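You operate a simulated robot arm through the tools that you are given. There is no shell and no other tool. Be economical: measure what you need, move in short steps, check, and stop when the job is done.

You are at the controls of a simulated two-armed robot. One attempt, no reset.

Task
Fit the orange cartridge and bag the pink pillow through the trough.
Fine: the pusher takes it through to the trough's out end; draw the pusher back. Where these are worked on the way, their far stop is far enough and under half their travel is too little: pusher.

The check looks at the end state, three seconds after you hand in, the way a careful person would. Anything else that was tipped, shoved, dropped, spilled or broken makes it a failure.

Robot
Two 7-joint arms with fingered hands on one trunk, on a base that drives. Base frame: it is fixed to the floor where the robot stands at the start and does not move with it; the origin is under the middle of the robot, x ahead of it, y to its left, z up. Units: cm, degrees, N and s.
The left shoulder is at the start at [3.1, 10.4, 122.1], the right one opposite. With the tool pointing down near the work surface each hand reaches from about 22 to 58 cm from the robot's upright axis, wherever it stands, measured 20 degrees to its own side. Places, roughly: feed end of the bagging trough [60, 20, 90]; out end of the bagging trough [60, -20, 90]; pocket of the bagging trough [80, 0, 90]; pusher [60, 40, 100]. Payload 2.4 kg a hand.
The TCP of each hand is the grasp point between the finger pads, 1.7 cm short of the fingertips. In the tool frame z runs along the fingers and y along their closing line. Largest opening 8.8 cm; the body of the gripper starts 4.7 cm behind the TCP. The gripper is a hand of 2 fingers: y runs from the thumb to the fingers, the wrist lies at [0, 0, -16.5] in the tool frame, and closing takes about 1.5 s.
Orientation is told as [roll, pitch, yaw] about the base's x, y, z axes, in that order, counted from this pose: with the fingers straight down and closing along the base's y, the tool's x points along the base's -x, its y along +y and its z along -z.

Tools
- The arms move only by the tool move_arm. It takes "left_moves", "right_moves" or both (then of equal length, played together; a hand with none holds still); each is a list of rows, each a list of 2 entries, a list of its own where there are three numbers: the turn, a rotation vector about the tool's x, y, z in degrees, then the shift along the tool's x, y, z in cm. In form: [[[rx, ry, rz], [dx, dy, dz]], ...]. A call has 1 to 10 rows; each row shifts and turns the commanded pose from where the row before left it, along the tool's axes as they then stand. "left_claw" and "right_claw" are, for a hand that has rows, the closure, from 0 (fully open) to 1 (shut), set as the call begins (left out, the last holds). A row lasts 0.2 s, in which the tool goes at most 5 cm and 8.6 degrees; a call with a longer step from one row to the next is refused whole, and so is a gripper value outside its range. Where a pose cannot be reached the arm comes as near as it can. A force on the tool above 90 N (or 10 N above the force at the start of the call, whichever is more), or a blocked arm, ends the call early, and 0.2 s more pass. The fingers move at their own pace (about 15.3 cm/s each) and stop on an object; they squeeze with about 23 N. The grip force told is the motor's: it shows also when the fingers shut on nothing. Time passes only in rows, and 0.2 s behind the last, so rows that do not move let the fingers close. It gives the time, the measured TCP pose, the force on the tool (base axes), the opening and the grip force at its end, in the units of the frame above (readings bear some noise), with the torque about the TCP (base axes, N m) and any sound that the robot's microphone picked up.
- Cameras (640 x 400 px; columns grow to the right, rows downward): "scene" is now at [11.86, -0.22, 115.53]; the picture's right is [-0.04, -1.00, 0.00], its down [0.00, -0.00, -1.00] and it looks along [1.00, -0.04, 0.00] (base axes); focal length 214 px, centre (320, 200). "left" rides on the left gripper at [-5, 0.3, -6.3] in its tool frame; the picture's right is [-0.06, -1.00, 0.00], its down [0.78, -0.05, -0.62] and it looks along [0.62, -0.04, 0.79] (tool axes); focal length 275 px, centre (320, 200). "right" rides on the right gripper at [5, 0.3, -6.4] in its tool frame; the picture's right is [-0.06, 1.00, 0.00], its down [-0.78, -0.05, -0.62] and it looks along [-0.62, -0.04, 0.79] (tool axes); focal length 275 px, centre (320, 200). There is no depth. A picture from a camera that has moved, and an enlarged one, comes with that camera's place and axes in the base frame and with its lens.
- snapshot(camera): a new picture of that camera. The clock stands still meanwhile.
- raise_lower(by): slides the trunk up (or, below 0, down) by that many cm; the arms and the scene camera ride with it, the base frame stays. It gives what a move gives, with no picture.
- drive_base(legs): drives the robot by 1 to 6 legs, each [ahead, left, turn to the left] in cm, cm and degrees, along the robot's own axes; the way and the turn of a leg run together, so that a leg with both is an arc; at most 150 cm and 180 degrees a leg. The arms and the cameras ride along, it lands a little off, and it stops where it bumps. It gives what a move gives.
- curl_fingers(finger1, thumb_bend, hand): sets how far each is bent, from 0 (flat) to 100 (curled in); at 30 the hand is open as for a grip, at 70 the pads meet at the TCP. One left out holds its place. A second passes; each finger stops where it meets its share of the squeeze, and holds until it gets a number again. A gripper value or a shape takes the hand back. It gives what a move gives, with no picture; readings hold the bend of each and the force on the fingers (four entries, about 0 where the hand has none), thumb and palm.
- grasp_type(shape, hand): the hand has 2 fingers and takes this shape, open, in about a second: jaw (thumb against the fingers, like two jaws); tri (thumb and two fingers); tip (a fingertip pinch); poke (one finger out to press); point (the index stretched); flat (the hand flat); cup (the hand cupped); fist (a fist). The gripper value then closes the fingers along that shape, each until it touches; the sizes above hold for jaw. It gives what a move gives, with no picture.
- aim_head(pan, tilt): turns the head with the scene camera to pan (to the left, within 60 degrees either way) and tilt (down, from -29 to 69), counted from straight ahead of the robot. It gives what a move gives.
- zoom(camera, box): a new picture of the part [left, top, right, bottom] of that camera's present view, enlarged. The clock stands still meanwhile.
- close_job(): hands the job in; it is judged then, once.

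Go step by step. Nothing tells you exact positions but the pictures and the camera data: compare them with the known pose of the tool, close in by small moves and look again before you grip or let go. The budget is 120 turns and 88 pictures, counting those below and the enlarged ones. Unless the task says otherwise, let go and move clear before handing in, and close with one line.

The tools are called after ">>>" as name(argument=value, ...) on one line, values as JSON. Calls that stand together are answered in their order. move_arm: Moves the arms, as the interface text tells. Its arguments: {"type":"object","properties":{"left_moves":{"type":"array"},"left_claw":{"type":"number"},"right_moves":{"type":"array"},"right_claw":{"type":"number"}},"required":[]} The other tools are called the same way: raise_lower (by) slides the trunk up or down; grasp_type (shape, hand) gives the hand a shape; curl_fingers (finger1, thumb_bend, hand) moves the fingers one by one; drive_base (legs) drives the base; aim_head (pan, tilt) turns the head that bears the scene camera; snapshot (camera) takes a picture; zoom (camera, box) takes an enlarged picture of a part of a camera's view; close_job () hands the job in.

At the start:

```text
t: 0.0
left_tcp_pos: [35.46, 17.86, 125.33]
left_orientation: [0.0, 0.0, 0.1]
left_ft_force: [0.2, -0.4, -0.5]
left_torque: [-0.02, -0.01, 0.02]
left_gripper_width: 8.77
left_gripper_force: 0.0
left_shape: jaw
left_bend: [30.0, 30.0]
left_finger forces: [0.1, 0.0, 0.0, 0.0, 0.1, 0.0]
right_tcp_pos: [39.84, -10.09, 124.13]
right_orientation: [-0.1, 0.0, -0.1]
right_ft_force: [-0.8, 0.6, 0.8]
right_torque: [-0.03, 0.02, -0.04]
right_gripper_width: 8.79
right_gripper_force: 0.1
right_shape: jaw
right_bend: [30.0, 30.0]
right_finger forces: [0.0, 0.0, 0.0, 0.0, 0.0, 0.1]
trunk travel left (down, up): [-45.0, 40.0]
robot x, y, heading: [0.08, -0.09, 0.2]
head pan, tilt: [-2.5, -0.1]
```

scene: 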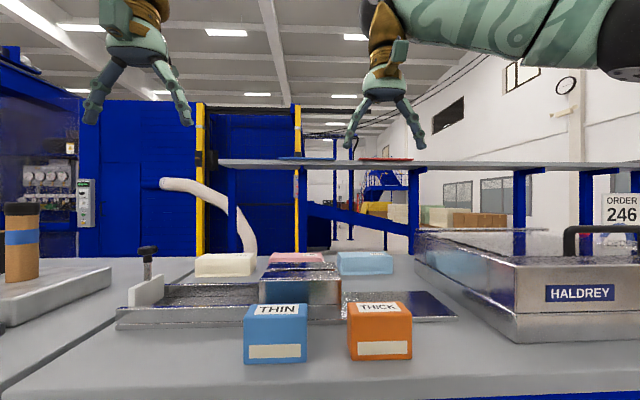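
right: 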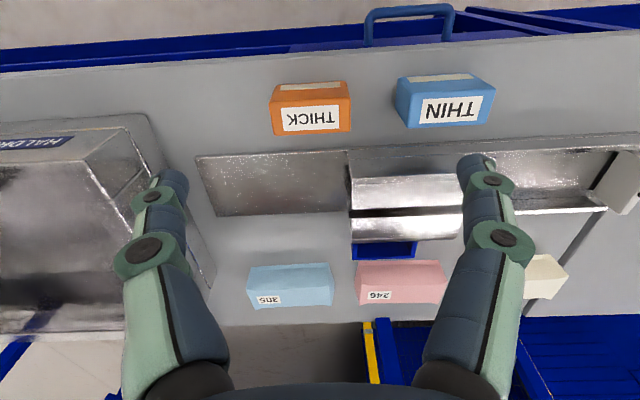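
left: 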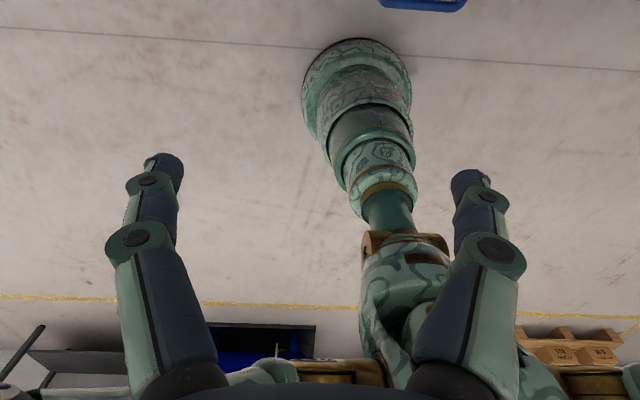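

I see a trough with pusher at the left, THIN and THICK cartridges in front, and three pillows (white, pink 246, blue 305) behind. I'll tilt the head down for a better look.

>>> aim_head(pan=0, tilt=30)

>>> snapshot(camera="scene")

>>> zoom(camera="right", box=[180, 60, 640, 340])

```text
t: 0.9
left_tcp_pos: [35.63, 18.0, 125.35]
left_orientation: [0.0, -0.1, 0.0]
left_ft_force: [-0.3, 0.3, -0.1]
left_torque: [0.01, 0.02, 0.02]
left_gripper_width: 8.8
left_gripper_force: 0.1
left_shape: jaw
left_bend: [30.0, 30.0]
left_finger forces: [0.0, 0.1, 0.0, 0.0, 0.0, 0.0]
right_tcp_pos: [39.87, -10.11, 124.07]
right_orientation: [-0.1, 0.0, 0.0]
right_ft_force: [0.6, 0.5, 0.1]
right_torque: [0.01, -0.02, 0.01]
right_gripper_width: 8.79
right_gripper_force: 0.1
right_shape: jaw
right_bend: [30.0, 30.0]
right_finger forces: [0.0, 0.0, 0.0, 0.0, 0.0, 0.1]
trunk travel left (down, up): [-45.0, 40.0]
robot x, y, heading: [-0.03, -0.21, -0.0]
head pan, tilt: [0.0, 30.0]
```

```text
84 pictures are left
camera scene: at [11.92, 0.17, 110.69], right [0.0, -1.0, 0.0], down [-0.5, 0.0, -0.87], along [0.87, 0.0, -0.5], focal length 214 px, centre (320, 200)
```

scene: 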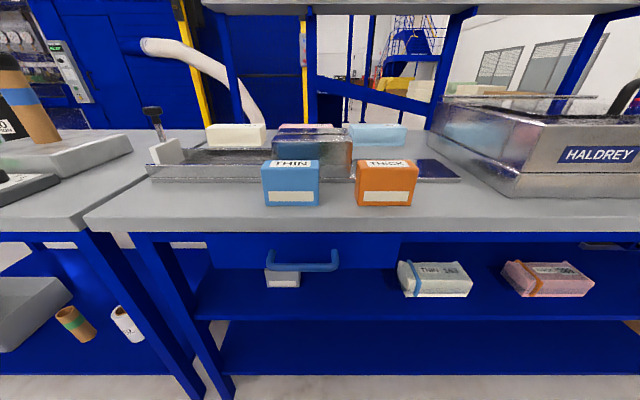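

```text
1.39 times, centred on (410, 200) of right
camera zoom: at [34.94, -9.78, 130.56], right [0.06, 1.0, 0.0], down [0.78, -0.05, 0.62], along [0.62, -0.04, -0.79], focal length 383 px, centre (195, 200)
```

zoom: 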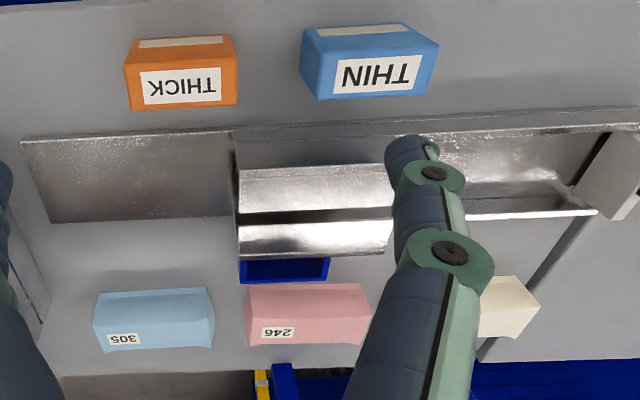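

The table top is at about z=90. The THICK cartridge is near x 48, y -11, and the pocket and pink pillow are near x 80, out of reach from here. I'll drive closer in steps.

>>> drive_base(legs=[[12, 0, 0]])

>>> aim_head(pan=0, tilt=40)

>>> snapshot(camera="scene")

>>> snapshot(camera="right")

>>> snapshot(camera="left")

```text
t: 2.2
left_tcp_pos: [47.68, 17.9, 125.41]
left_orientation: [0.0, 0.1, -0.1]
left_ft_force: [0.4, -0.7, -0.5]
left_torque: [-0.02, -0.03, 0.02]
left_gripper_width: 8.79
left_gripper_force: 0.0
left_shape: jaw
left_bend: [30.0, 30.0]
left_finger forces: [0.0, 0.2, 0.0, 0.0, 0.2, 0.1]
right_tcp_pos: [51.94, -10.25, 124.19]
right_orientation: [-0.1, 0.0, -0.1]
right_ft_force: [-0.4, -0.7, -0.1]
right_torque: [-0.04, 0.01, 0.0]
right_gripper_width: 8.78
right_gripper_force: 0.1
right_shape: jaw
right_bend: [30.0, 30.0]
right_finger forces: [0.0, 0.1, 0.1, 0.0, 0.0, 0.1]
trunk travel left (down, up): [-45.0, 40.0]
robot x, y, heading: [12.03, 0.21, -0.1]
head pan, tilt: [0.0, 30.0]
```

```text
t: 2.9
left_tcp_pos: [47.51, 17.87, 125.32]
left_orientation: [0.0, 0.0, -0.2]
left_ft_force: [-0.2, -0.7, 0.5]
left_torque: [0.03, -0.03, -0.01]
left_gripper_width: 8.8
left_gripper_force: 0.0
left_shape: jaw
left_bend: [30.0, 30.0]
left_finger forces: [0.0, 0.0, 0.0, 0.0, 0.0, 0.0]
right_tcp_pos: [51.87, -10.25, 124.06]
right_orientation: [-0.1, 0.0, -0.1]
right_ft_force: [0.1, 0.1, 0.3]
right_torque: [0.0, -0.01, -0.05]
right_gripper_width: 8.82
right_gripper_force: 0.0
right_shape: jaw
right_bend: [30.0, 30.0]
right_finger forces: [0.0, 0.1, 0.1, 0.0, 0.1, 0.0]
trunk travel left (down, up): [-45.0, 40.0]
robot x, y, heading: [12.07, 0.05, -0.1]
head pan, tilt: [0.0, 40.0]
```

```text
82 pictures are left
camera scene: at [23.36, 0.15, 109.15], right [0.0, -1.0, 0.0], down [-0.64, 0.0, -0.77], along [0.77, 0.0, -0.64], focal length 214 px, centre (320, 200)
```

scene: 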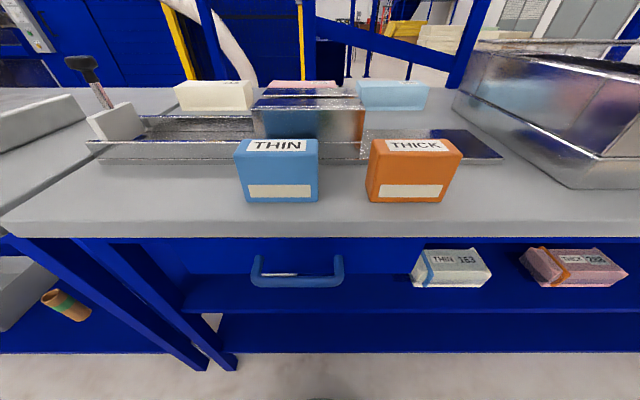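

```text
81 pictures are left
camera right: at [46.91, -9.85, 130.55], right [0.06, 1.0, 0.0], down [0.78, -0.05, 0.62], along [0.62, -0.04, -0.79], focal length 275 px, centre (320, 200)
```

right: 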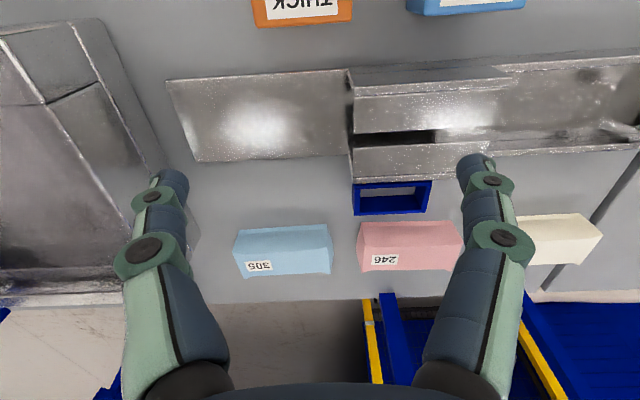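

```text
80 pictures are left
camera left: at [52.58, 18.06, 131.62], right [0.06, -1.0, 0.0], down [-0.78, -0.05, 0.62], along [-0.62, -0.04, -0.79], focal length 275 px, centre (320, 200)
```

left: 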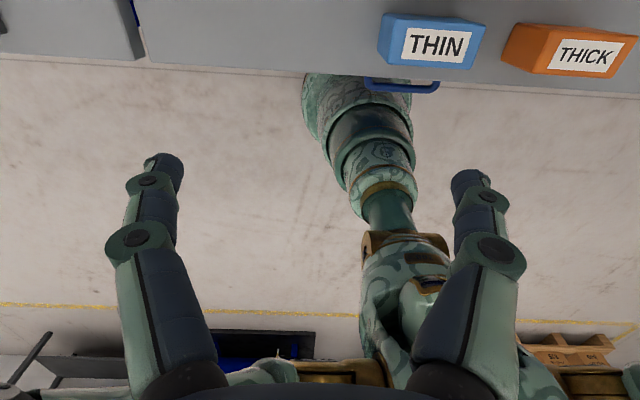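

The pocket is the blue frame at about (77, 1), and the pink pillow is near (88, 5). There was no bump, so I'll drive on carefully and look closer at the back row.

>>> drive_base(legs=[[11, 0, 0]])

>>> snapshot(camera="right")

>>> snapshot(camera="left")

>>> snapshot(camera="scene")

```text
t: 4.1
left_tcp_pos: [58.81, 17.89, 125.38]
left_orientation: [0.0, 0.1, 0.0]
left_ft_force: [0.6, 0.1, 0.4]
left_torque: [-0.02, -0.02, -0.02]
left_gripper_width: 8.81
left_gripper_force: 0.1
left_shape: jaw
left_bend: [30.0, 30.0]
left_finger forces: [0.1, 0.1, 0.0, 0.0, 0.0, 0.1]
right_tcp_pos: [63.11, -10.21, 124.1]
right_orientation: [-0.1, 0.0, 0.0]
right_ft_force: [0.0, 0.1, -0.3]
right_torque: [0.0, 0.02, 0.02]
right_gripper_width: 8.79
right_gripper_force: 0.1
right_shape: jaw
right_bend: [30.0, 30.0]
right_finger forces: [0.0, 0.1, 0.0, 0.0, 0.1, 0.0]
trunk travel left (down, up): [-45.0, 40.0]
robot x, y, heading: [23.19, -0.23, -0.0]
head pan, tilt: [0.0, 40.0]
```

```text
79 pictures are left
camera right: at [58.2, -9.82, 130.52], right [0.06, 1.0, 0.0], down [0.78, -0.05, 0.62], along [0.62, -0.04, -0.79], focal length 275 px, centre (320, 200)
```

right: 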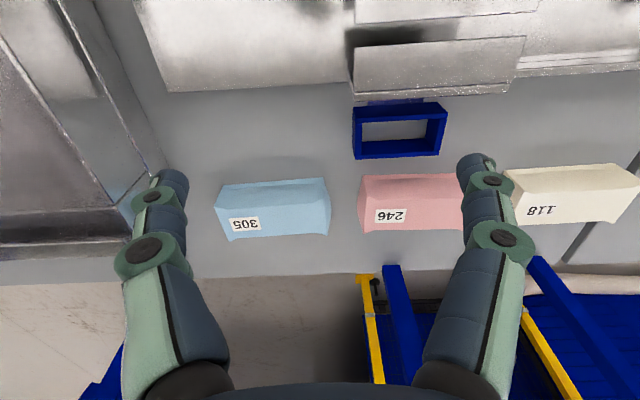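

```text
78 pictures are left
camera left: at [63.84, 18.09, 131.59], right [0.06, -1.0, 0.0], down [-0.78, -0.05, 0.62], along [-0.62, -0.04, -0.78], focal length 275 px, centre (320, 200)
```

left: 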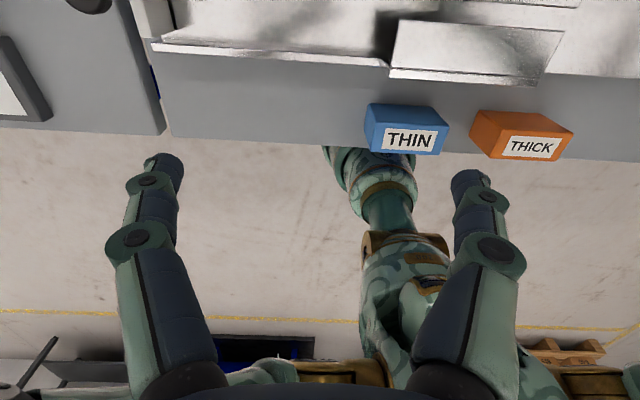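

```text
77 pictures are left
camera scene: at [34.62, 0.14, 109.14], right [0.0, -1.0, 0.0], down [-0.64, 0.0, -0.77], along [0.77, 0.0, -0.64], focal length 214 px, centre (320, 200)
```

scene: 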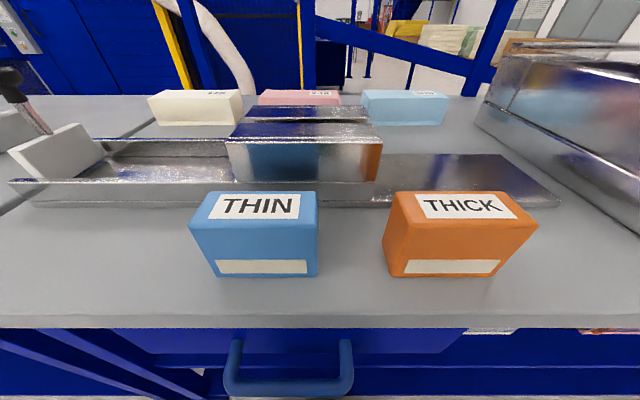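

The base went in under the table without a bump. Now I'll zoom on the THICK cartridge and the pocket for precise measures.

>>> zoom(camera="scene", box=[360, 170, 560, 295])

>>> zoom(camera="left", box=[340, 60, 640, 247])

>>> zoom(camera="right", box=[320, 60, 560, 210])

```text
3.20 times, centred on (460, 232) of scene
camera zoom: at [34.62, 0.14, 109.14], right [0.0, -1.0, 0.0], down [-0.64, 0.0, -0.77], along [0.77, 0.0, -0.64], focal length 686 px, centre (-128, 96)
```

zoom: 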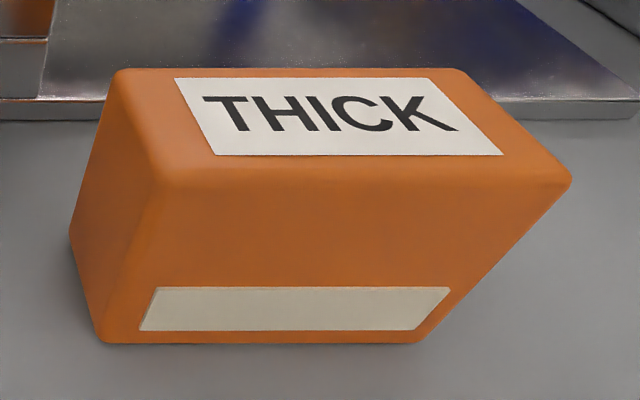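

```text
2.13 times, centred on (490, 154) of left
camera zoom: at [63.84, 18.09, 131.59], right [0.06, -1.0, 0.0], down [-0.78, -0.05, 0.62], along [-0.62, -0.04, -0.78], focal length 587 px, centre (-43, 299)
```

zoom: 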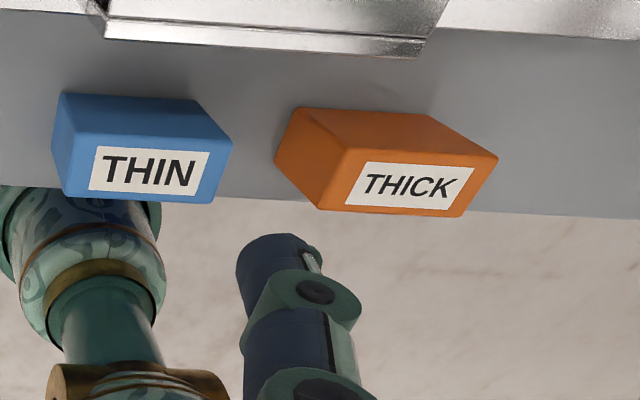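

```text
2.67 times, centred on (440, 135) of right
camera zoom: at [58.2, -9.82, 130.52], right [0.06, 1.0, 0.0], down [0.78, -0.05, 0.62], along [0.62, -0.04, -0.79], focal length 734 px, centre (0, 373)
```

zoom: 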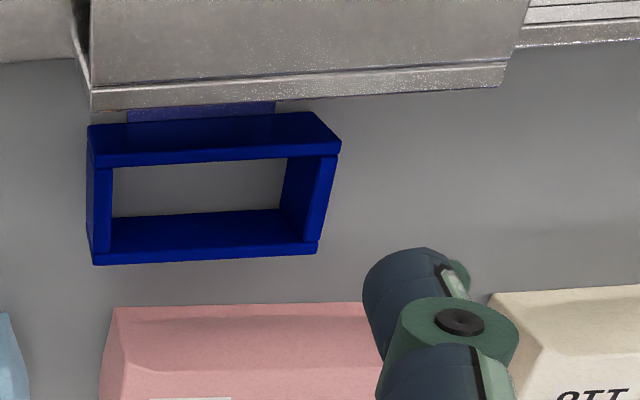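

The THICK cartridge measures x 46–50.7, y -16.8…-7, top at 97, with no yaw. The pocket's inner opening is centred near (75.4, 0.1) with its rim at 94.5. I'll turn the right hand so it closes along x.

>>> move_arm(right_moves=[[[0, 0, -8.5], [0, 0, 0]], [[0, 0, -8.5], [0, 0, 0]], [[0, 0, -8.5], [0, 0, 0]], [[0, 0, -8.5], [0, 0, 0]], [[0, 0, -8.5], [0, 0, 0]], [[0, 0, -8.5], [0, 0, 0]], [[0, 0, -8.5], [0, 0, 0]], [[0, 0, -8.5], [0, 0, 0]], [[0, 0, -8.5], [0, 0, 0]], [[0, 0, -8.5], [0, 0, 0]]])

```text
t: 6.3
left_tcp_pos: [58.69, 17.9, 125.4]
left_orientation: [0.1, 0.0, 0.0]
left_ft_force: [0.8, -0.2, 1.3]
left_torque: [0.05, 0.01, 0.0]
left_gripper_width: 8.78
left_gripper_force: 0.1
left_shape: jaw
left_bend: [30.0, 30.0]
left_finger forces: [0.1, 0.0, 0.1, 0.1, 0.0, 0.0]
right_tcp_pos: [63.05, -10.27, 124.11]
right_orientation: [0.0, 0.1, 85.1]
right_ft_force: [-0.4, -0.2, 0.5]
right_torque: [0.0, 0.01, 0.03]
right_gripper_width: 8.78
right_gripper_force: 0.0
right_shape: jaw
right_bend: [30.0, 30.0]
right_finger forces: [0.0, 0.1, 0.0, 0.0, 0.0, 0.0]
trunk travel left (down, up): [-45.0, 40.0]
robot x, y, heading: [22.95, 0.35, 0.2]
head pan, tilt: [0.0, 40.0]
```

>>> move_arm(right_moves=[[[0, 0, -4.9], [0, 0, 0]], [[0, 0, 0], [0.33, 2.91, 3.5]], [[0, 0, 0], [0.33, 2.91, 3.5]], [[0, 0, 0], [0.33, 2.91, 3.5]], [[0, 0, 0], [0.33, 2.91, 3.5]], [[0, 0, 0], [0.33, 2.91, 3.5]], [[0, 0, 0], [0, 0, 0]]])

>>> snapshot(camera="scene")

>>> snapshot(camera="right")

```text
t: 7.9
left_tcp_pos: [58.66, 17.84, 125.4]
left_orientation: [0.0, 0.1, 0.0]
left_ft_force: [-0.5, 0.0, -0.2]
left_torque: [0.0, -0.01, -0.01]
left_gripper_width: 8.78
left_gripper_force: 0.1
left_shape: jaw
left_bend: [30.0, 30.0]
left_finger forces: [0.0, 0.0, 0.0, 0.0, 0.0, 0.0]
right_tcp_pos: [48.44, -11.87, 106.78]
right_orientation: [-0.1, 0.0, 90.0]
right_ft_force: [0.1, 0.4, 0.5]
right_torque: [-0.02, 0.01, -0.02]
right_gripper_width: 8.8
right_gripper_force: 0.0
right_shape: jaw
right_bend: [30.0, 30.0]
right_finger forces: [0.0, 0.0, 0.0, 0.1, 0.0, 0.0]
trunk travel left (down, up): [-45.0, 40.0]
robot x, y, heading: [23.5, 0.06, -0.0]
head pan, tilt: [0.0, 40.0]
```

```text
73 pictures are left
camera scene: at [34.53, 0.14, 109.15], right [0.0, -1.0, 0.0], down [-0.64, 0.0, -0.77], along [0.77, 0.0, -0.64], focal length 214 px, centre (320, 200)
```

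scene: 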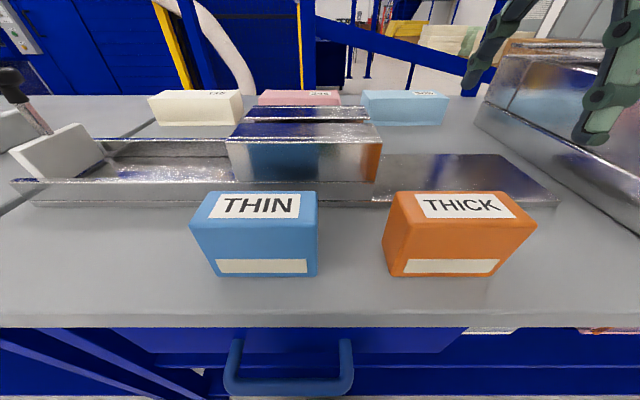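

```text
72 pictures are left
camera right: at [48.26, -16.73, 113.14], right [-1.0, 0.06, 0.0], down [0.05, 0.78, 0.62], along [0.04, 0.62, -0.79], focal length 275 px, centre (320, 200)
```

right: 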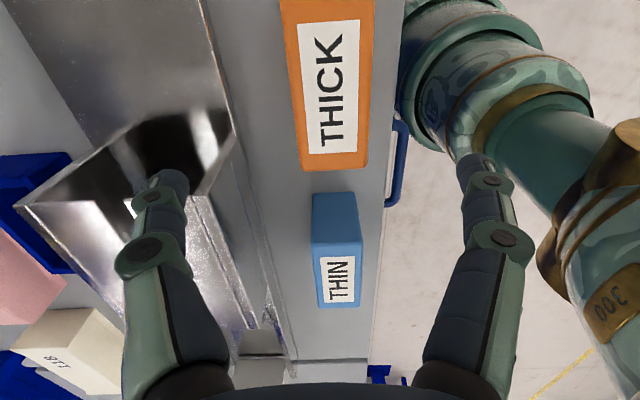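

Cartridge is centred near x 48.1; I lower with a shallow grip so the fingertips will stay above the pocket rim.

>>> move_arm(right_moves=[[[0, 0, 0], [0, 0.3, 4]], [[0, 0, 0], [0, 0, 4]], [[0, 0, 0], [0, 0, 2.2]], [[0, 0, 0], [0, 0, 0]]])

>>> snapshot(camera="scene")

```text
t: 8.9
left_tcp_pos: [58.69, 17.81, 125.4]
left_orientation: [0.1, 0.1, 0.0]
left_ft_force: [-0.6, 0.3, 0.5]
left_torque: [0.03, 0.01, -0.02]
left_gripper_width: 8.78
left_gripper_force: 0.0
left_shape: jaw
left_bend: [30.0, 30.0]
left_finger forces: [0.1, 0.1, 0.0, 0.0, 0.1, 0.0]
right_tcp_pos: [48.19, -11.79, 96.41]
right_orientation: [0.0, 0.1, 89.9]
right_ft_force: [0.2, -0.2, 0.3]
right_torque: [0.0, -0.02, 0.0]
right_gripper_width: 8.81
right_gripper_force: 0.0
right_shape: jaw
right_bend: [30.0, 30.0]
right_finger forces: [0.0, 0.0, 0.0, 0.0, 0.0, 0.1]
trunk travel left (down, up): [-45.0, 40.0]
robot x, y, heading: [22.89, -0.15, -0.3]
head pan, tilt: [0.0, 40.0]
```

```text
71 pictures are left
camera scene: at [34.53, 0.14, 109.15], right [0.0, -1.0, 0.0], down [-0.64, 0.0, -0.77], along [0.77, 0.0, -0.64], focal length 214 px, centre (320, 200)
```

scene: 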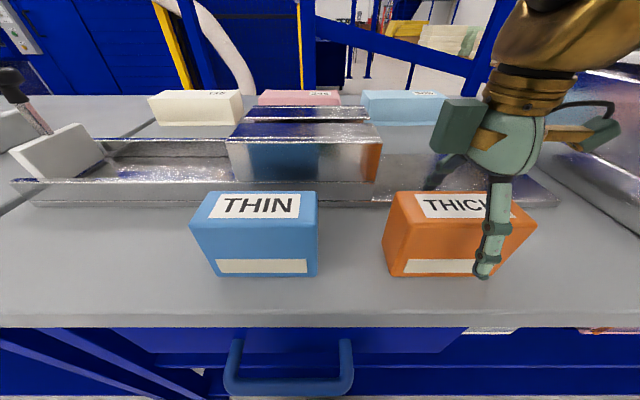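

>>> move_arm(right_moves=[[[0, 0, 0], [0, 0, 0]], [[0, 0, 0], [0, 0, 0]], [[0, 0, 0], [0, 0, 0]], [[0, 0, 0], [0, 0, 0]], [[0, 0, 0], [0, 0, 0]], [[0, 0, 0], [0, 0, 0]], [[0, 0, 0], [0, 0, 0]], [[0, 0, 0], [0, 0, 0]]], right_claw=1)

```text
t: 10.7
left_tcp_pos: [58.71, 17.77, 125.33]
left_orientation: [0.0, 0.0, 0.0]
left_ft_force: [0.1, 0.0, 0.3]
left_torque: [0.0, -0.03, -0.02]
left_gripper_width: 8.8
left_gripper_force: 0.1
left_shape: jaw
left_bend: [30.0, 30.0]
left_finger forces: [0.0, 0.0, 0.0, 0.0, 0.0, 0.0]
right_tcp_pos: [48.16, -11.76, 96.34]
right_orientation: [0.0, 0.1, 89.9]
right_ft_force: [0.1, 0.9, -0.4]
right_torque: [0.04, 0.0, -0.02]
right_gripper_width: 3.83
right_gripper_force: 22.7
right_shape: jaw
right_bend: [72.0, 70.0]
right_finger forces: [21.1, 0.1, 0.0, 0.0, 21.1, 0.0]
trunk travel left (down, up): [-45.0, 40.0]
robot x, y, heading: [22.94, -0.21, -0.1]
head pan, tilt: [0.0, 40.0]
```

>>> move_arm(right_moves=[[[0, 0, 0], [0, 0, -2]], [[0, 0, 0], [0, 0, -4]], [[0, 0, 0], [0, 0, -4]], [[0, 0, 0], [0, 0, -4]], [[0, 0, 0], [0, 0, 0]]])

>>> snapshot(camera="scene")

>>> snapshot(camera="right")

```text
t: 11.9
left_tcp_pos: [58.79, 17.93, 125.39]
left_orientation: [0.0, 0.0, 0.1]
left_ft_force: [-0.7, 0.1, -0.5]
left_torque: [-0.02, 0.0, 0.0]
left_gripper_width: 8.76
left_gripper_force: 0.1
left_shape: jaw
left_bend: [30.0, 30.0]
left_finger forces: [0.0, 0.1, 0.1, 0.0, 0.0, 0.0]
right_tcp_pos: [48.23, -11.72, 110.63]
right_orientation: [0.0, 0.0, 89.9]
right_ft_force: [0.1, 0.3, -3.1]
right_torque: [0.02, -0.04, 0.01]
right_gripper_width: 3.8
right_gripper_force: 23.6
right_shape: jaw
right_bend: [72.0, 70.0]
right_finger forces: [21.2, 0.0, 0.0, 0.0, 21.1, 0.0]
trunk travel left (down, up): [-45.0, 40.0]
robot x, y, heading: [23.11, -0.36, -0.2]
head pan, tilt: [0.0, 40.0]
```

```text
70 pictures are left
camera scene: at [34.54, 0.13, 109.14], right [0.0, -1.0, 0.0], down [-0.64, 0.0, -0.77], along [0.77, 0.0, -0.64], focal length 214 px, centre (320, 200)
```

scene: 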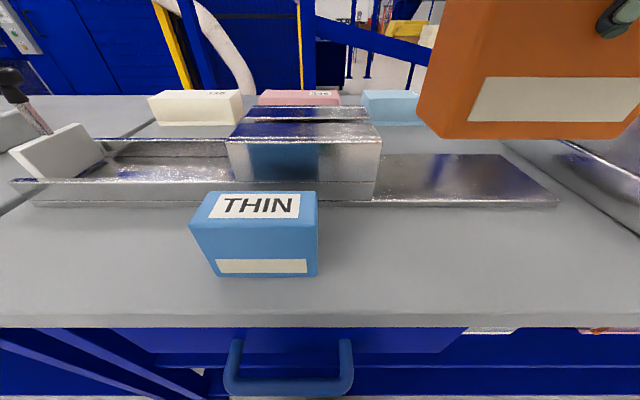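

```text
69 pictures are left
camera right: at [48.03, -16.59, 116.98], right [-1.0, 0.06, 0.0], down [0.05, 0.78, 0.62], along [0.04, 0.62, -0.79], focal length 275 px, centre (320, 200)
```

right: 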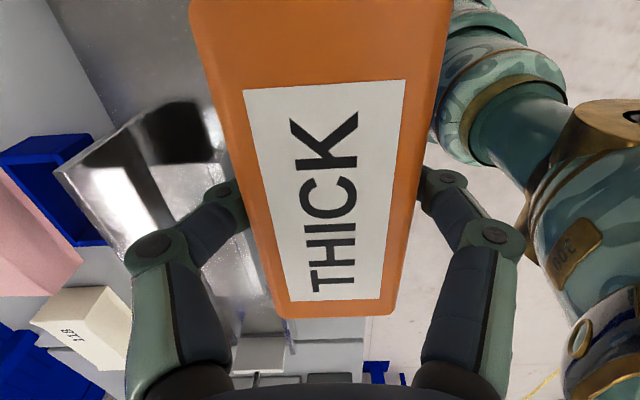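

The cartridge is held squarely. I'm carrying it over the hood to above the pocket.

>>> move_arm(right_moves=[[[0, 0, 0], [-1.7, -3.88, -0.4]], [[0, 0, 0], [-1.7, -3.88, -0.4]], [[0, 0, 0], [-1.7, -3.88, -0.4]], [[0, 0, 0], [-1.7, -3.88, -0.4]], [[0, 0, 0], [-1.7, -3.88, -0.4]], [[0, 0, 0], [-1.7, -3.88, 0]], [[0, 0, 0], [-1.65, -3.88, 0]], [[0, 0, 0], [0, 0, 0]]])

>>> snapshot(camera="right")

>>> snapshot(camera="scene")

```text
t: 13.7
left_tcp_pos: [58.82, 17.7, 125.38]
left_orientation: [0.1, 0.1, -0.1]
left_ft_force: [-0.6, 0.2, 0.6]
left_torque: [0.02, 0.0, -0.03]
left_gripper_width: 8.77
left_gripper_force: 0.0
left_shape: jaw
left_bend: [30.0, 30.0]
left_finger forces: [0.0, 0.1, 0.1, 0.0, 0.0, 0.0]
right_tcp_pos: [75.34, -0.01, 112.51]
right_orientation: [-0.1, 0.0, 90.0]
right_ft_force: [0.3, 0.1, -2.4]
right_torque: [0.01, 0.0, 0.01]
right_gripper_width: 3.78
right_gripper_force: 22.8
right_shape: jaw
right_bend: [72.0, 70.0]
right_finger forces: [21.4, 0.0, 0.0, 0.0, 21.5, 0.0]
trunk travel left (down, up): [-45.0, 40.0]
robot x, y, heading: [22.98, -0.03, -0.0]
head pan, tilt: [0.0, 40.0]
```

```text
68 pictures are left
camera right: at [75.06, -4.93, 118.88], right [-1.0, 0.06, 0.0], down [0.05, 0.79, 0.62], along [0.04, 0.62, -0.79], focal length 275 px, centre (320, 200)
```

right: 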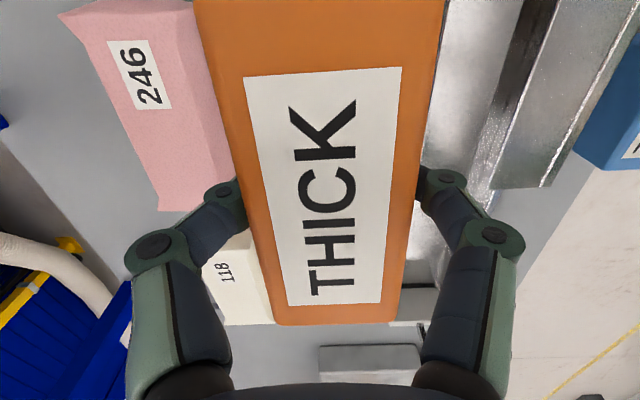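

```text
67 pictures are left
camera scene: at [34.57, 0.07, 109.14], right [0.0, -1.0, 0.0], down [-0.64, 0.0, -0.77], along [0.77, 0.0, -0.64], focal length 214 px, centre (320, 200)
```

scene: 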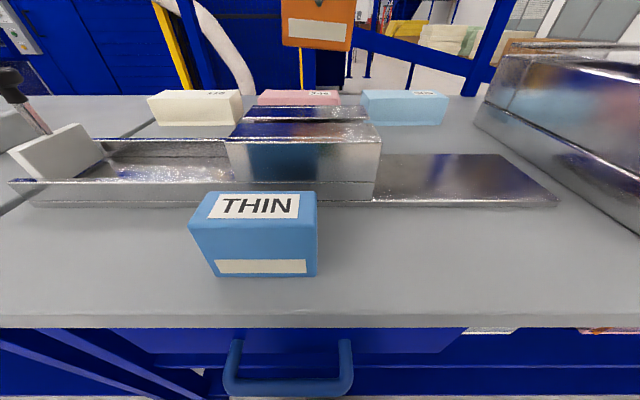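

The cartridge hides the pocket from its own camera, so I'll use the left hand's camera from the left side.

>>> move_arm(left_moves=[[[0, 0, -8.5], [0, 0, 0]], [[0, 0, -8.5], [0, 0, 0]], [[0, 0, -8.5], [0, 0, 0]], [[0, 0, -8.5], [0, 0, 0]], [[0, 0, -8.5], [0, 0, 0]], [[0, 0, -8.5], [0, 0, 0]], [[0, 0, -8.5], [0, 0, 0]], [[0, 0, -8.5], [0, 0, 0]], [[0, 0, -8.5], [0, 0, 0]], [[0, 0, -8.5], [0, 0, 0]]])

>>> move_arm(left_moves=[[[0, 0, -5], [0, 0, 0]], [[0, 0, 0], [-0.5, -4, 1.5]], [[0, 0, 0], [-0.5, -4, 1.5]], [[0, 0, 0], [-0.5, -4, 1.5]], [[0, 0, 0], [-0.5, -4, 1.5]], [[0, 0, 0], [0, 0, 0]]])

>>> snapshot(camera="left")

```text
t: 15.9
left_tcp_pos: [58.79, 17.95, 125.31]
left_orientation: [0.0, 0.1, 85.0]
left_ft_force: [-0.9, -0.1, 0.0]
left_torque: [-0.01, 0.02, -0.05]
left_gripper_width: 8.79
left_gripper_force: 0.0
left_shape: jaw
left_bend: [30.0, 30.0]
left_finger forces: [0.1, 0.1, 0.0, 0.0, 0.0, 0.1]
right_tcp_pos: [75.34, -0.06, 112.53]
right_orientation: [0.0, 0.1, 89.9]
right_ft_force: [-0.1, -0.4, -2.3]
right_torque: [0.03, -0.03, 0.01]
right_gripper_width: 3.78
right_gripper_force: 23.0
right_shape: jaw
right_bend: [72.0, 70.0]
right_finger forces: [21.5, 0.0, 0.1, 0.1, 21.5, 0.1]
trunk travel left (down, up): [-45.0, 40.0]
robot x, y, heading: [23.21, 0.1, -0.2]
head pan, tilt: [0.0, 40.0]
```

```text
t: 17.3
left_tcp_pos: [74.81, 20.04, 119.36]
left_orientation: [0.0, -0.1, 89.9]
left_ft_force: [-0.6, 0.6, 0.6]
left_torque: [-0.01, -0.04, -0.02]
left_gripper_width: 8.79
left_gripper_force: 0.1
left_shape: jaw
left_bend: [30.0, 30.0]
left_finger forces: [0.0, 0.0, 0.0, 0.0, 0.1, 0.0]
right_tcp_pos: [75.25, 0.12, 112.49]
right_orientation: [0.1, 0.1, 89.9]
right_ft_force: [0.2, 0.6, -2.0]
right_torque: [0.0, -0.01, -0.01]
right_gripper_width: 3.78
right_gripper_force: 22.7
right_shape: jaw
right_bend: [72.0, 70.0]
right_finger forces: [21.5, 0.0, 0.1, 0.1, 21.5, 0.0]
trunk travel left (down, up): [-45.0, 40.0]
robot x, y, heading: [23.27, 0.06, -0.2]
head pan, tilt: [0.0, 40.0]
```

```text
66 pictures are left
camera left: at [74.55, 24.83, 125.7], right [1.0, 0.06, 0.0], down [0.05, -0.78, 0.62], along [0.04, -0.62, -0.79], focal length 275 px, centre (320, 200)
```

left: 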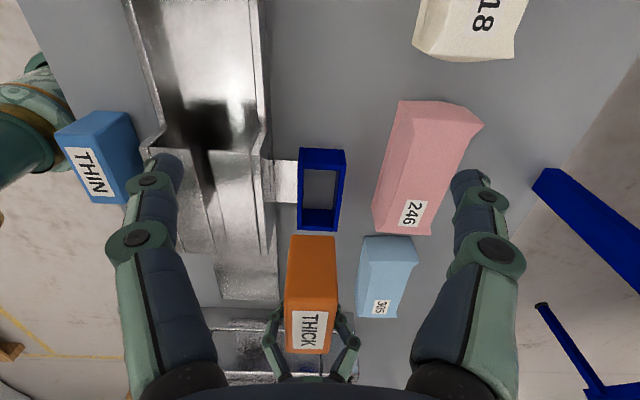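

>>> zoom(camera="left", box=[240, 135, 400, 235])

>>> zoom(camera="left", box=[240, 225, 400, 325])

```text
4.00 times, centred on (320, 185) of left
camera zoom: at [74.55, 24.83, 125.7], right [1.0, 0.06, 0.0], down [0.05, -0.78, 0.62], along [0.04, -0.62, -0.79], focal length 1101 px, centre (320, 260)
```

zoom: 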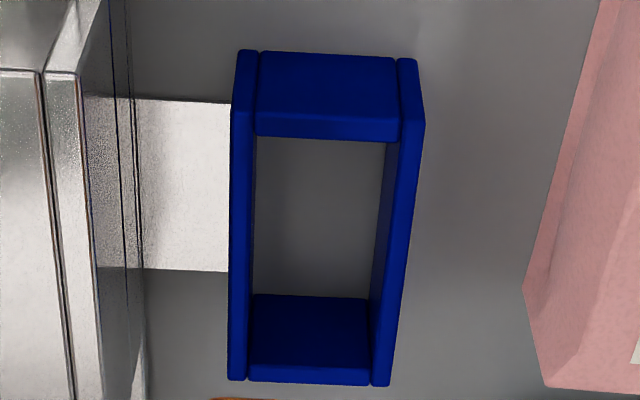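

```text
4.00 times, centred on (320, 275) of left
camera zoom: at [74.55, 24.83, 125.7], right [1.0, 0.06, 0.0], down [0.05, -0.78, 0.62], along [0.04, -0.62, -0.79], focal length 1101 px, centre (320, -100)
```

zoom: 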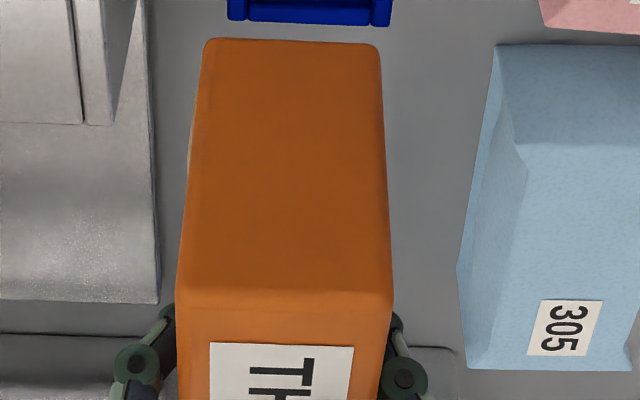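

The pocket centre comes out near (76.2, 0.3) after checking against the known cartridge pose. I'll shift and lower to just above the rim, then look again.

>>> move_arm(right_moves=[[[0, 0, 0], [-0.25, -0.85, 4]], [[0, 0, 0], [0, 0, 4]], [[0, 0, 0], [0, 0, 2.2]], [[0, 0, 0], [0, 0, 0]], [[0, 0, 0], [0, 0, 0]]])

>>> zoom(camera="left", box=[240, 135, 400, 235])

```text
t: 18.5
left_tcp_pos: [74.72, 19.83, 119.49]
left_orientation: [0.1, 0.0, 90.0]
left_ft_force: [-0.2, 0.3, 0.7]
left_torque: [0.04, 0.04, 0.01]
left_gripper_width: 8.79
left_gripper_force: 0.1
left_shape: jaw
left_bend: [30.0, 30.0]
left_finger forces: [0.0, 0.0, 0.0, 0.1, 0.0, 0.1]
right_tcp_pos: [75.54, 0.21, 102.17]
right_orientation: [0.0, 0.1, 89.9]
right_ft_force: [0.4, -0.1, -1.8]
right_torque: [0.01, -0.03, 0.0]
right_gripper_width: 3.74
right_gripper_force: 22.6
right_shape: jaw
right_bend: [72.0, 70.0]
right_finger forces: [21.4, 0.1, 0.1, 0.1, 21.4, 0.0]
right hand out of reach, approached as far as the arm can: row 1
trunk travel left (down, up): [-45.0, 40.0]
robot x, y, heading: [22.91, -0.21, 0.1]
head pan, tilt: [0.0, 40.0]
```

```text
4.00 times, centred on (320, 185) of left
camera zoom: at [74.53, 24.83, 125.72], right [1.0, 0.06, 0.0], down [0.05, -0.78, 0.62], along [0.04, -0.62, -0.79], focal length 1101 px, centre (320, 260)
```

zoom: 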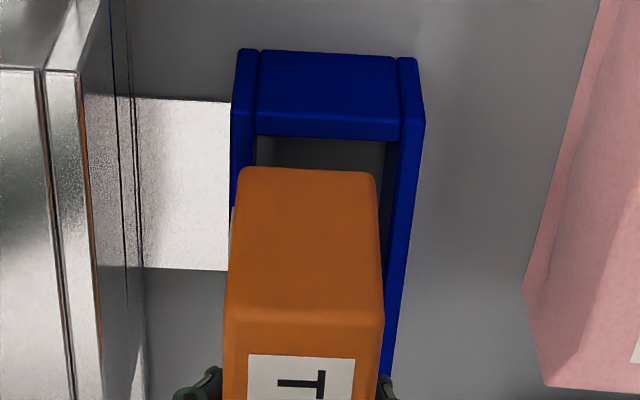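

The arm is at its reach limit here. I'll raise a bit, drive 5 cm ahead, then correct.

>>> move_arm(right_moves=[[[0, 0, 0], [0, 2, -4]], [[0, 0, 0], [0, 2, -4]], [[0, 0, 0], [0, 0, 0]]], left_moves=[[[0, 0, 0], [0, 2, 0]], [[0, 0, 0], [0, 3, 0]], [[0, 0, 0], [0, 0, 0]]])

>>> drive_base(legs=[[5, 0, 0]])

>>> snapshot(camera="left")

```text
t: 19.3
left_tcp_pos: [69.91, 19.98, 119.41]
left_orientation: [0.0, 0.0, 90.0]
left_ft_force: [-0.8, -0.3, 0.0]
left_torque: [-0.01, -0.02, -0.02]
left_gripper_width: 8.77
left_gripper_force: 0.1
left_shape: jaw
left_bend: [30.0, 30.0]
left_finger forces: [0.0, 0.0, 0.0, 0.1, 0.0, 0.0]
right_tcp_pos: [71.5, 0.18, 110.25]
right_orientation: [0.0, 0.1, 89.8]
right_ft_force: [0.2, -0.5, -2.1]
right_torque: [0.01, 0.03, 0.02]
right_gripper_width: 3.77
right_gripper_force: 22.9
right_shape: jaw
right_bend: [72.0, 70.0]
right_finger forces: [21.1, 0.0, 0.0, 0.0, 21.0, 0.1]
trunk travel left (down, up): [-45.0, 40.0]
robot x, y, heading: [23.06, -0.16, 0.1]
head pan, tilt: [0.0, 40.0]
```

```text
t: 20.2
left_tcp_pos: [75.03, 19.83, 119.41]
left_orientation: [0.1, 0.1, 89.9]
left_ft_force: [-0.2, -0.5, 0.1]
left_torque: [0.02, -0.02, -0.02]
left_gripper_width: 8.79
left_gripper_force: 0.1
left_shape: jaw
left_bend: [30.0, 30.0]
left_finger forces: [0.1, 0.0, 0.1, 0.0, 0.0, 0.0]
right_tcp_pos: [76.61, 0.13, 110.19]
right_orientation: [0.1, 0.0, 89.9]
right_ft_force: [0.2, -0.1, -2.2]
right_torque: [-0.02, 0.02, -0.02]
right_gripper_width: 3.77
right_gripper_force: 22.5
right_shape: jaw
right_bend: [72.0, 70.0]
right_finger forces: [21.1, 0.0, 0.0, 0.0, 21.1, 0.1]
trunk travel left (down, up): [-45.0, 40.0]
robot x, y, heading: [28.29, -0.1, -0.1]
head pan, tilt: [0.0, 40.0]
```

```text
62 pictures are left
camera left: at [74.73, 24.78, 125.71], right [1.0, 0.06, 0.0], down [0.05, -0.78, 0.62], along [0.04, -0.62, -0.79], focal length 275 px, centre (320, 200)
```

left: 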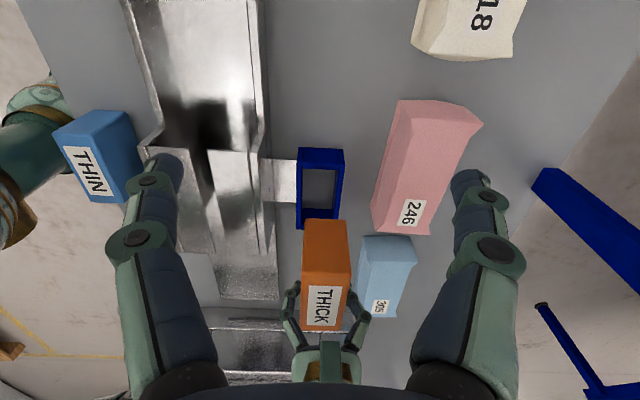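

>>> move_arm(right_moves=[[[0, 0, 0], [-0.15, 0.46, 3]], [[0, 0, 0], [0, 0, 3]], [[0, 0, 0], [0, 0, 2.5]], [[0, 0, 0], [0, 0, 0]], [[0, 0, 0], [0, 0, 0]]])

>>> zoom(camera="left", box=[240, 135, 400, 235])

```text
t: 21.4
left_tcp_pos: [74.99, 19.97, 119.58]
left_orientation: [0.0, 0.1, 89.9]
left_ft_force: [0.5, 0.6, -0.1]
left_torque: [0.02, 0.03, 0.01]
left_gripper_width: 8.79
left_gripper_force: 0.0
left_shape: jaw
left_bend: [30.0, 30.0]
left_finger forces: [0.1, 0.0, 0.1, 0.0, 0.0, 0.1]
right_tcp_pos: [76.2, 0.39, 101.6]
right_orientation: [0.0, 0.1, 89.9]
right_ft_force: [0.6, -0.6, -2.8]
right_torque: [-0.02, -0.02, 0.01]
right_gripper_width: 3.75
right_gripper_force: 23.5
right_shape: jaw
right_bend: [72.0, 70.0]
right_finger forces: [21.0, 0.1, 0.0, 0.0, 21.1, 0.0]
trunk travel left (down, up): [-45.0, 40.0]
robot x, y, heading: [28.47, -0.15, -0.1]
head pan, tilt: [0.0, 40.0]
```

```text
4.00 times, centred on (320, 185) of left
camera zoom: at [74.64, 24.78, 125.75], right [1.0, 0.06, 0.0], down [0.05, -0.78, 0.62], along [0.04, -0.62, -0.79], focal length 1101 px, centre (320, 260)
```

zoom: 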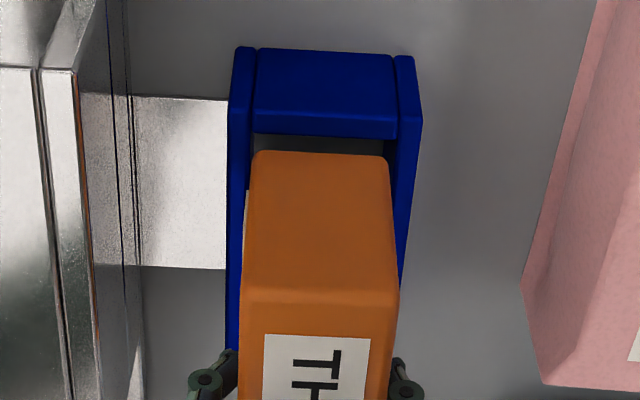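

>>> move_arm(right_moves=[[[0, 0, 0], [0, -0.12, 0.4]], [[0, 0, 0], [0, 0, 0.4]], [[0, 0, 0], [0, 0, 0.4]], [[0, 0, 0], [0, 0, 0]]])

>>> zoom(camera="left", box=[240, 135, 400, 235])

```text
t: 22.4
left_tcp_pos: [75.0, 19.91, 119.51]
left_orientation: [0.0, 0.0, 89.9]
left_ft_force: [0.1, -0.2, -0.3]
left_torque: [0.0, -0.02, 0.03]
left_gripper_width: 8.79
left_gripper_force: 0.0
left_shape: jaw
left_bend: [30.0, 30.0]
left_finger forces: [0.0, 0.1, 0.0, 0.1, 0.0, 0.0]
right_tcp_pos: [76.4, 0.3, 100.33]
right_orientation: [0.0, -0.1, 90.0]
right_ft_force: [0.5, -1.0, -1.8]
right_torque: [0.01, 0.0, -0.01]
right_gripper_width: 3.77
right_gripper_force: 23.0
right_shape: jaw
right_bend: [72.0, 70.0]
right_finger forces: [20.9, 0.1, 0.1, 0.0, 21.1, 0.0]
trunk travel left (down, up): [-45.0, 40.0]
robot x, y, heading: [27.91, -0.28, -0.3]
head pan, tilt: [0.0, 40.0]
```

```text
4.00 times, centred on (320, 185) of left
camera zoom: at [74.64, 24.77, 125.75], right [1.0, 0.06, 0.0], down [0.05, -0.78, 0.62], along [0.04, -0.62, -0.79], focal length 1101 px, centre (320, 260)
```

zoom: 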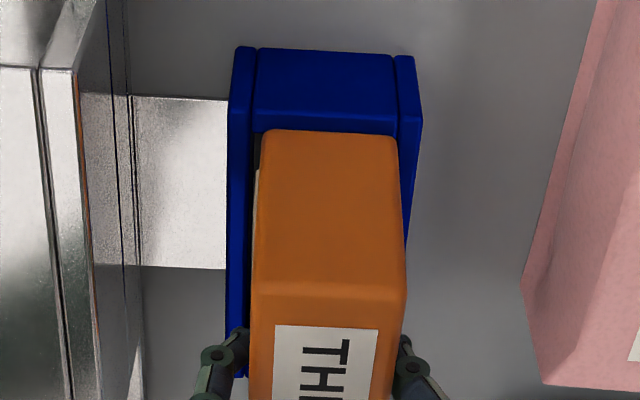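

No contact yet. The cartridge's bottom edge still overlaps the left wall of the rim, so it should shift about 0.6 cm toward -y and slightly -x.

>>> move_arm(right_moves=[[[0, 0, 0], [0.6, 0.12, 0]], [[0, 0, 0], [0, 0, 0]], [[0, 0, 0], [0, 0, 0]]])

>>> zoom(camera="left", box=[264, 140, 376, 210])

```text
t: 23.2
left_tcp_pos: [74.94, 19.92, 119.51]
left_orientation: [0.0, -0.1, 89.8]
left_ft_force: [0.2, 0.1, 0.2]
left_torque: [-0.01, 0.01, 0.01]
left_gripper_width: 8.81
left_gripper_force: 0.1
left_shape: jaw
left_bend: [30.0, 30.0]
left_finger forces: [0.0, 0.1, 0.1, 0.1, 0.0, 0.1]
right_tcp_pos: [76.36, -0.18, 100.5]
right_orientation: [0.0, 0.0, 89.9]
right_ft_force: [-0.7, 0.9, -2.0]
right_torque: [0.01, -0.01, 0.0]
right_gripper_width: 3.76
right_gripper_force: 23.2
right_shape: jaw
right_bend: [72.0, 70.0]
right_finger forces: [21.0, 0.0, 0.0, 0.0, 21.0, 0.1]
trunk travel left (down, up): [-45.0, 40.0]
robot x, y, heading: [28.26, 0.02, -0.0]
head pan, tilt: [0.0, 40.0]
```

```text
5.71 times, centred on (320, 175) of left
camera zoom: at [74.64, 24.78, 125.74], right [1.0, 0.06, 0.0], down [0.05, -0.78, 0.62], along [0.04, -0.62, -0.79], focal length 1573 px, centre (320, 343)
```

zoom: 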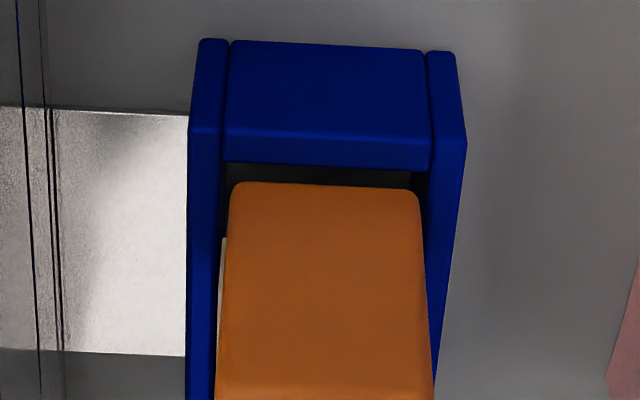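

>>> move_arm(right_moves=[[[0, 0, 0], [0, 0, 0.4]], [[0, 0, 0], [0, 0, 0.4]], [[0, 0, 0], [0, 0, 0]]])

>>> zoom(camera="left", box=[264, 140, 376, 210])

```text
t: 24.0
left_tcp_pos: [74.92, 19.87, 119.34]
left_orientation: [0.0, 0.0, 89.9]
left_ft_force: [0.3, 0.1, 0.0]
left_torque: [-0.01, -0.02, -0.01]
left_gripper_width: 8.79
left_gripper_force: 0.0
left_shape: jaw
left_bend: [30.0, 30.0]
left_finger forces: [0.0, 0.1, 0.1, 0.0, 0.0, 0.1]
right_tcp_pos: [76.11, -0.22, 99.71]
right_orientation: [0.0, 0.0, 89.9]
right_ft_force: [0.6, 0.4, -2.6]
right_torque: [-0.02, 0.03, 0.0]
right_gripper_width: 3.77
right_gripper_force: 22.6
right_shape: jaw
right_bend: [72.0, 70.0]
right_finger forces: [21.0, 0.0, 0.1, 0.0, 21.1, 0.0]
trunk travel left (down, up): [-45.0, 40.0]
robot x, y, heading: [28.32, 0.0, -0.1]
head pan, tilt: [0.0, 40.0]
```

```text
5.71 times, centred on (320, 175) of left
camera zoom: at [74.64, 24.78, 125.75], right [1.0, 0.06, 0.0], down [0.05, -0.78, 0.62], along [0.04, -0.62, -0.79], focal length 1573 px, centre (320, 343)
```

zoom: 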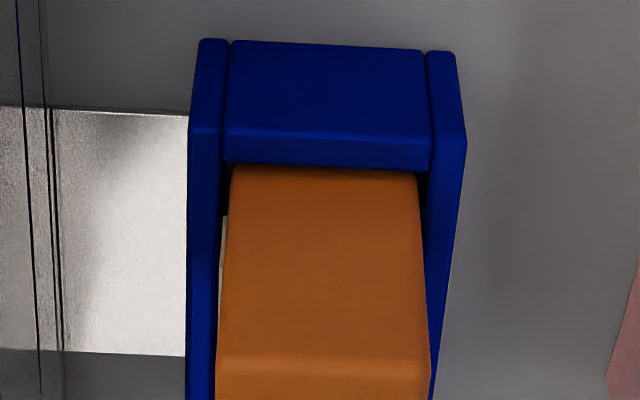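

>>> move_arm(right_moves=[[[0, 0, 0], [0, 0, 0.3]], [[0, 0, 0], [0, 0, 0.3]], [[0, 0, 0], [0, 0, 0.3]], [[0, 0, 0], [0, 0, 0]]])

>>> zoom(camera="left", box=[256, 140, 384, 220])

```text
t: 25.0
left_tcp_pos: [74.99, 19.9, 119.54]
left_orientation: [-0.1, 0.0, 90.0]
left_ft_force: [-0.9, 0.4, -0.1]
left_torque: [-0.02, 0.0, 0.04]
left_gripper_width: 8.78
left_gripper_force: 0.0
left_shape: jaw
left_bend: [30.0, 30.0]
left_finger forces: [0.0, 0.1, 0.0, 0.0, 0.1, 0.0]
right_tcp_pos: [76.22, -0.24, 98.84]
right_orientation: [-0.1, 0.0, 89.9]
right_ft_force: [0.4, 1.7, -0.3]
right_torque: [0.0, -0.01, 0.01]
right_gripper_width: 3.76
right_gripper_force: 23.3
right_shape: jaw
right_bend: [72.0, 70.0]
right_finger forces: [21.0, 0.1, 0.0, 0.0, 21.1, 0.0]
trunk travel left (down, up): [-45.0, 40.0]
robot x, y, heading: [28.27, -0.14, -0.3]
head pan, tilt: [0.0, 40.0]
```

```text
5.00 times, centred on (320, 180) of left
camera zoom: at [74.64, 24.79, 125.75], right [1.0, 0.06, 0.0], down [0.05, -0.78, 0.62], along [0.04, -0.62, -0.79], focal length 1376 px, centre (320, 300)
```

zoom: 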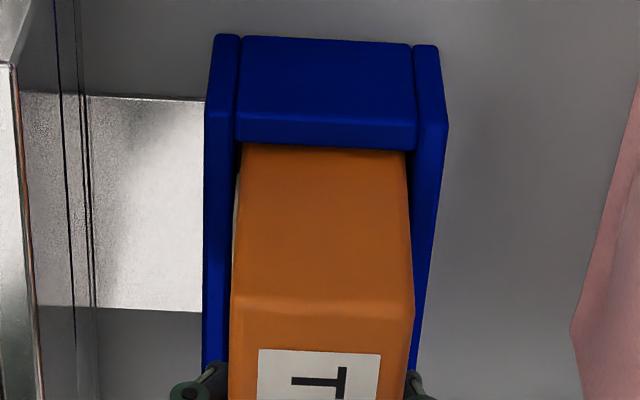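

It's entering (the left wall now hides its bottom edge), with only about 2 N of contact. Continuing down slowly.

>>> move_arm(right_moves=[[[0, 0, 0], [-0.08, 0, 0.3]], [[0, 0, 0], [0, 0, 0.3]], [[0, 0, 0], [0, 0, 0.3]], [[0, 0, 0], [0, 0, 0]]])

```text
t: 26.0
left_tcp_pos: [74.85, 19.91, 119.56]
left_orientation: [0.0, 0.0, 90.0]
left_ft_force: [-0.6, 0.3, -0.6]
left_torque: [0.0, 0.01, 0.0]
left_gripper_width: 8.8
left_gripper_force: 0.0
left_shape: jaw
left_bend: [30.0, 30.0]
left_finger forces: [0.0, 0.0, 0.0, 0.0, 0.1, 0.0]
right_tcp_pos: [76.04, -0.19, 97.82]
right_orientation: [0.0, 0.1, 89.9]
right_ft_force: [-0.6, 1.5, -1.2]
right_torque: [0.02, 0.0, -0.02]
right_gripper_width: 3.75
right_gripper_force: 22.5
right_shape: jaw
right_bend: [72.0, 70.0]
right_finger forces: [21.2, 0.1, 0.1, 0.0, 20.9, 0.0]
trunk travel left (down, up): [-45.0, 40.0]
robot x, y, heading: [28.32, -0.27, -0.2]
head pan, tilt: [0.0, 40.0]
```

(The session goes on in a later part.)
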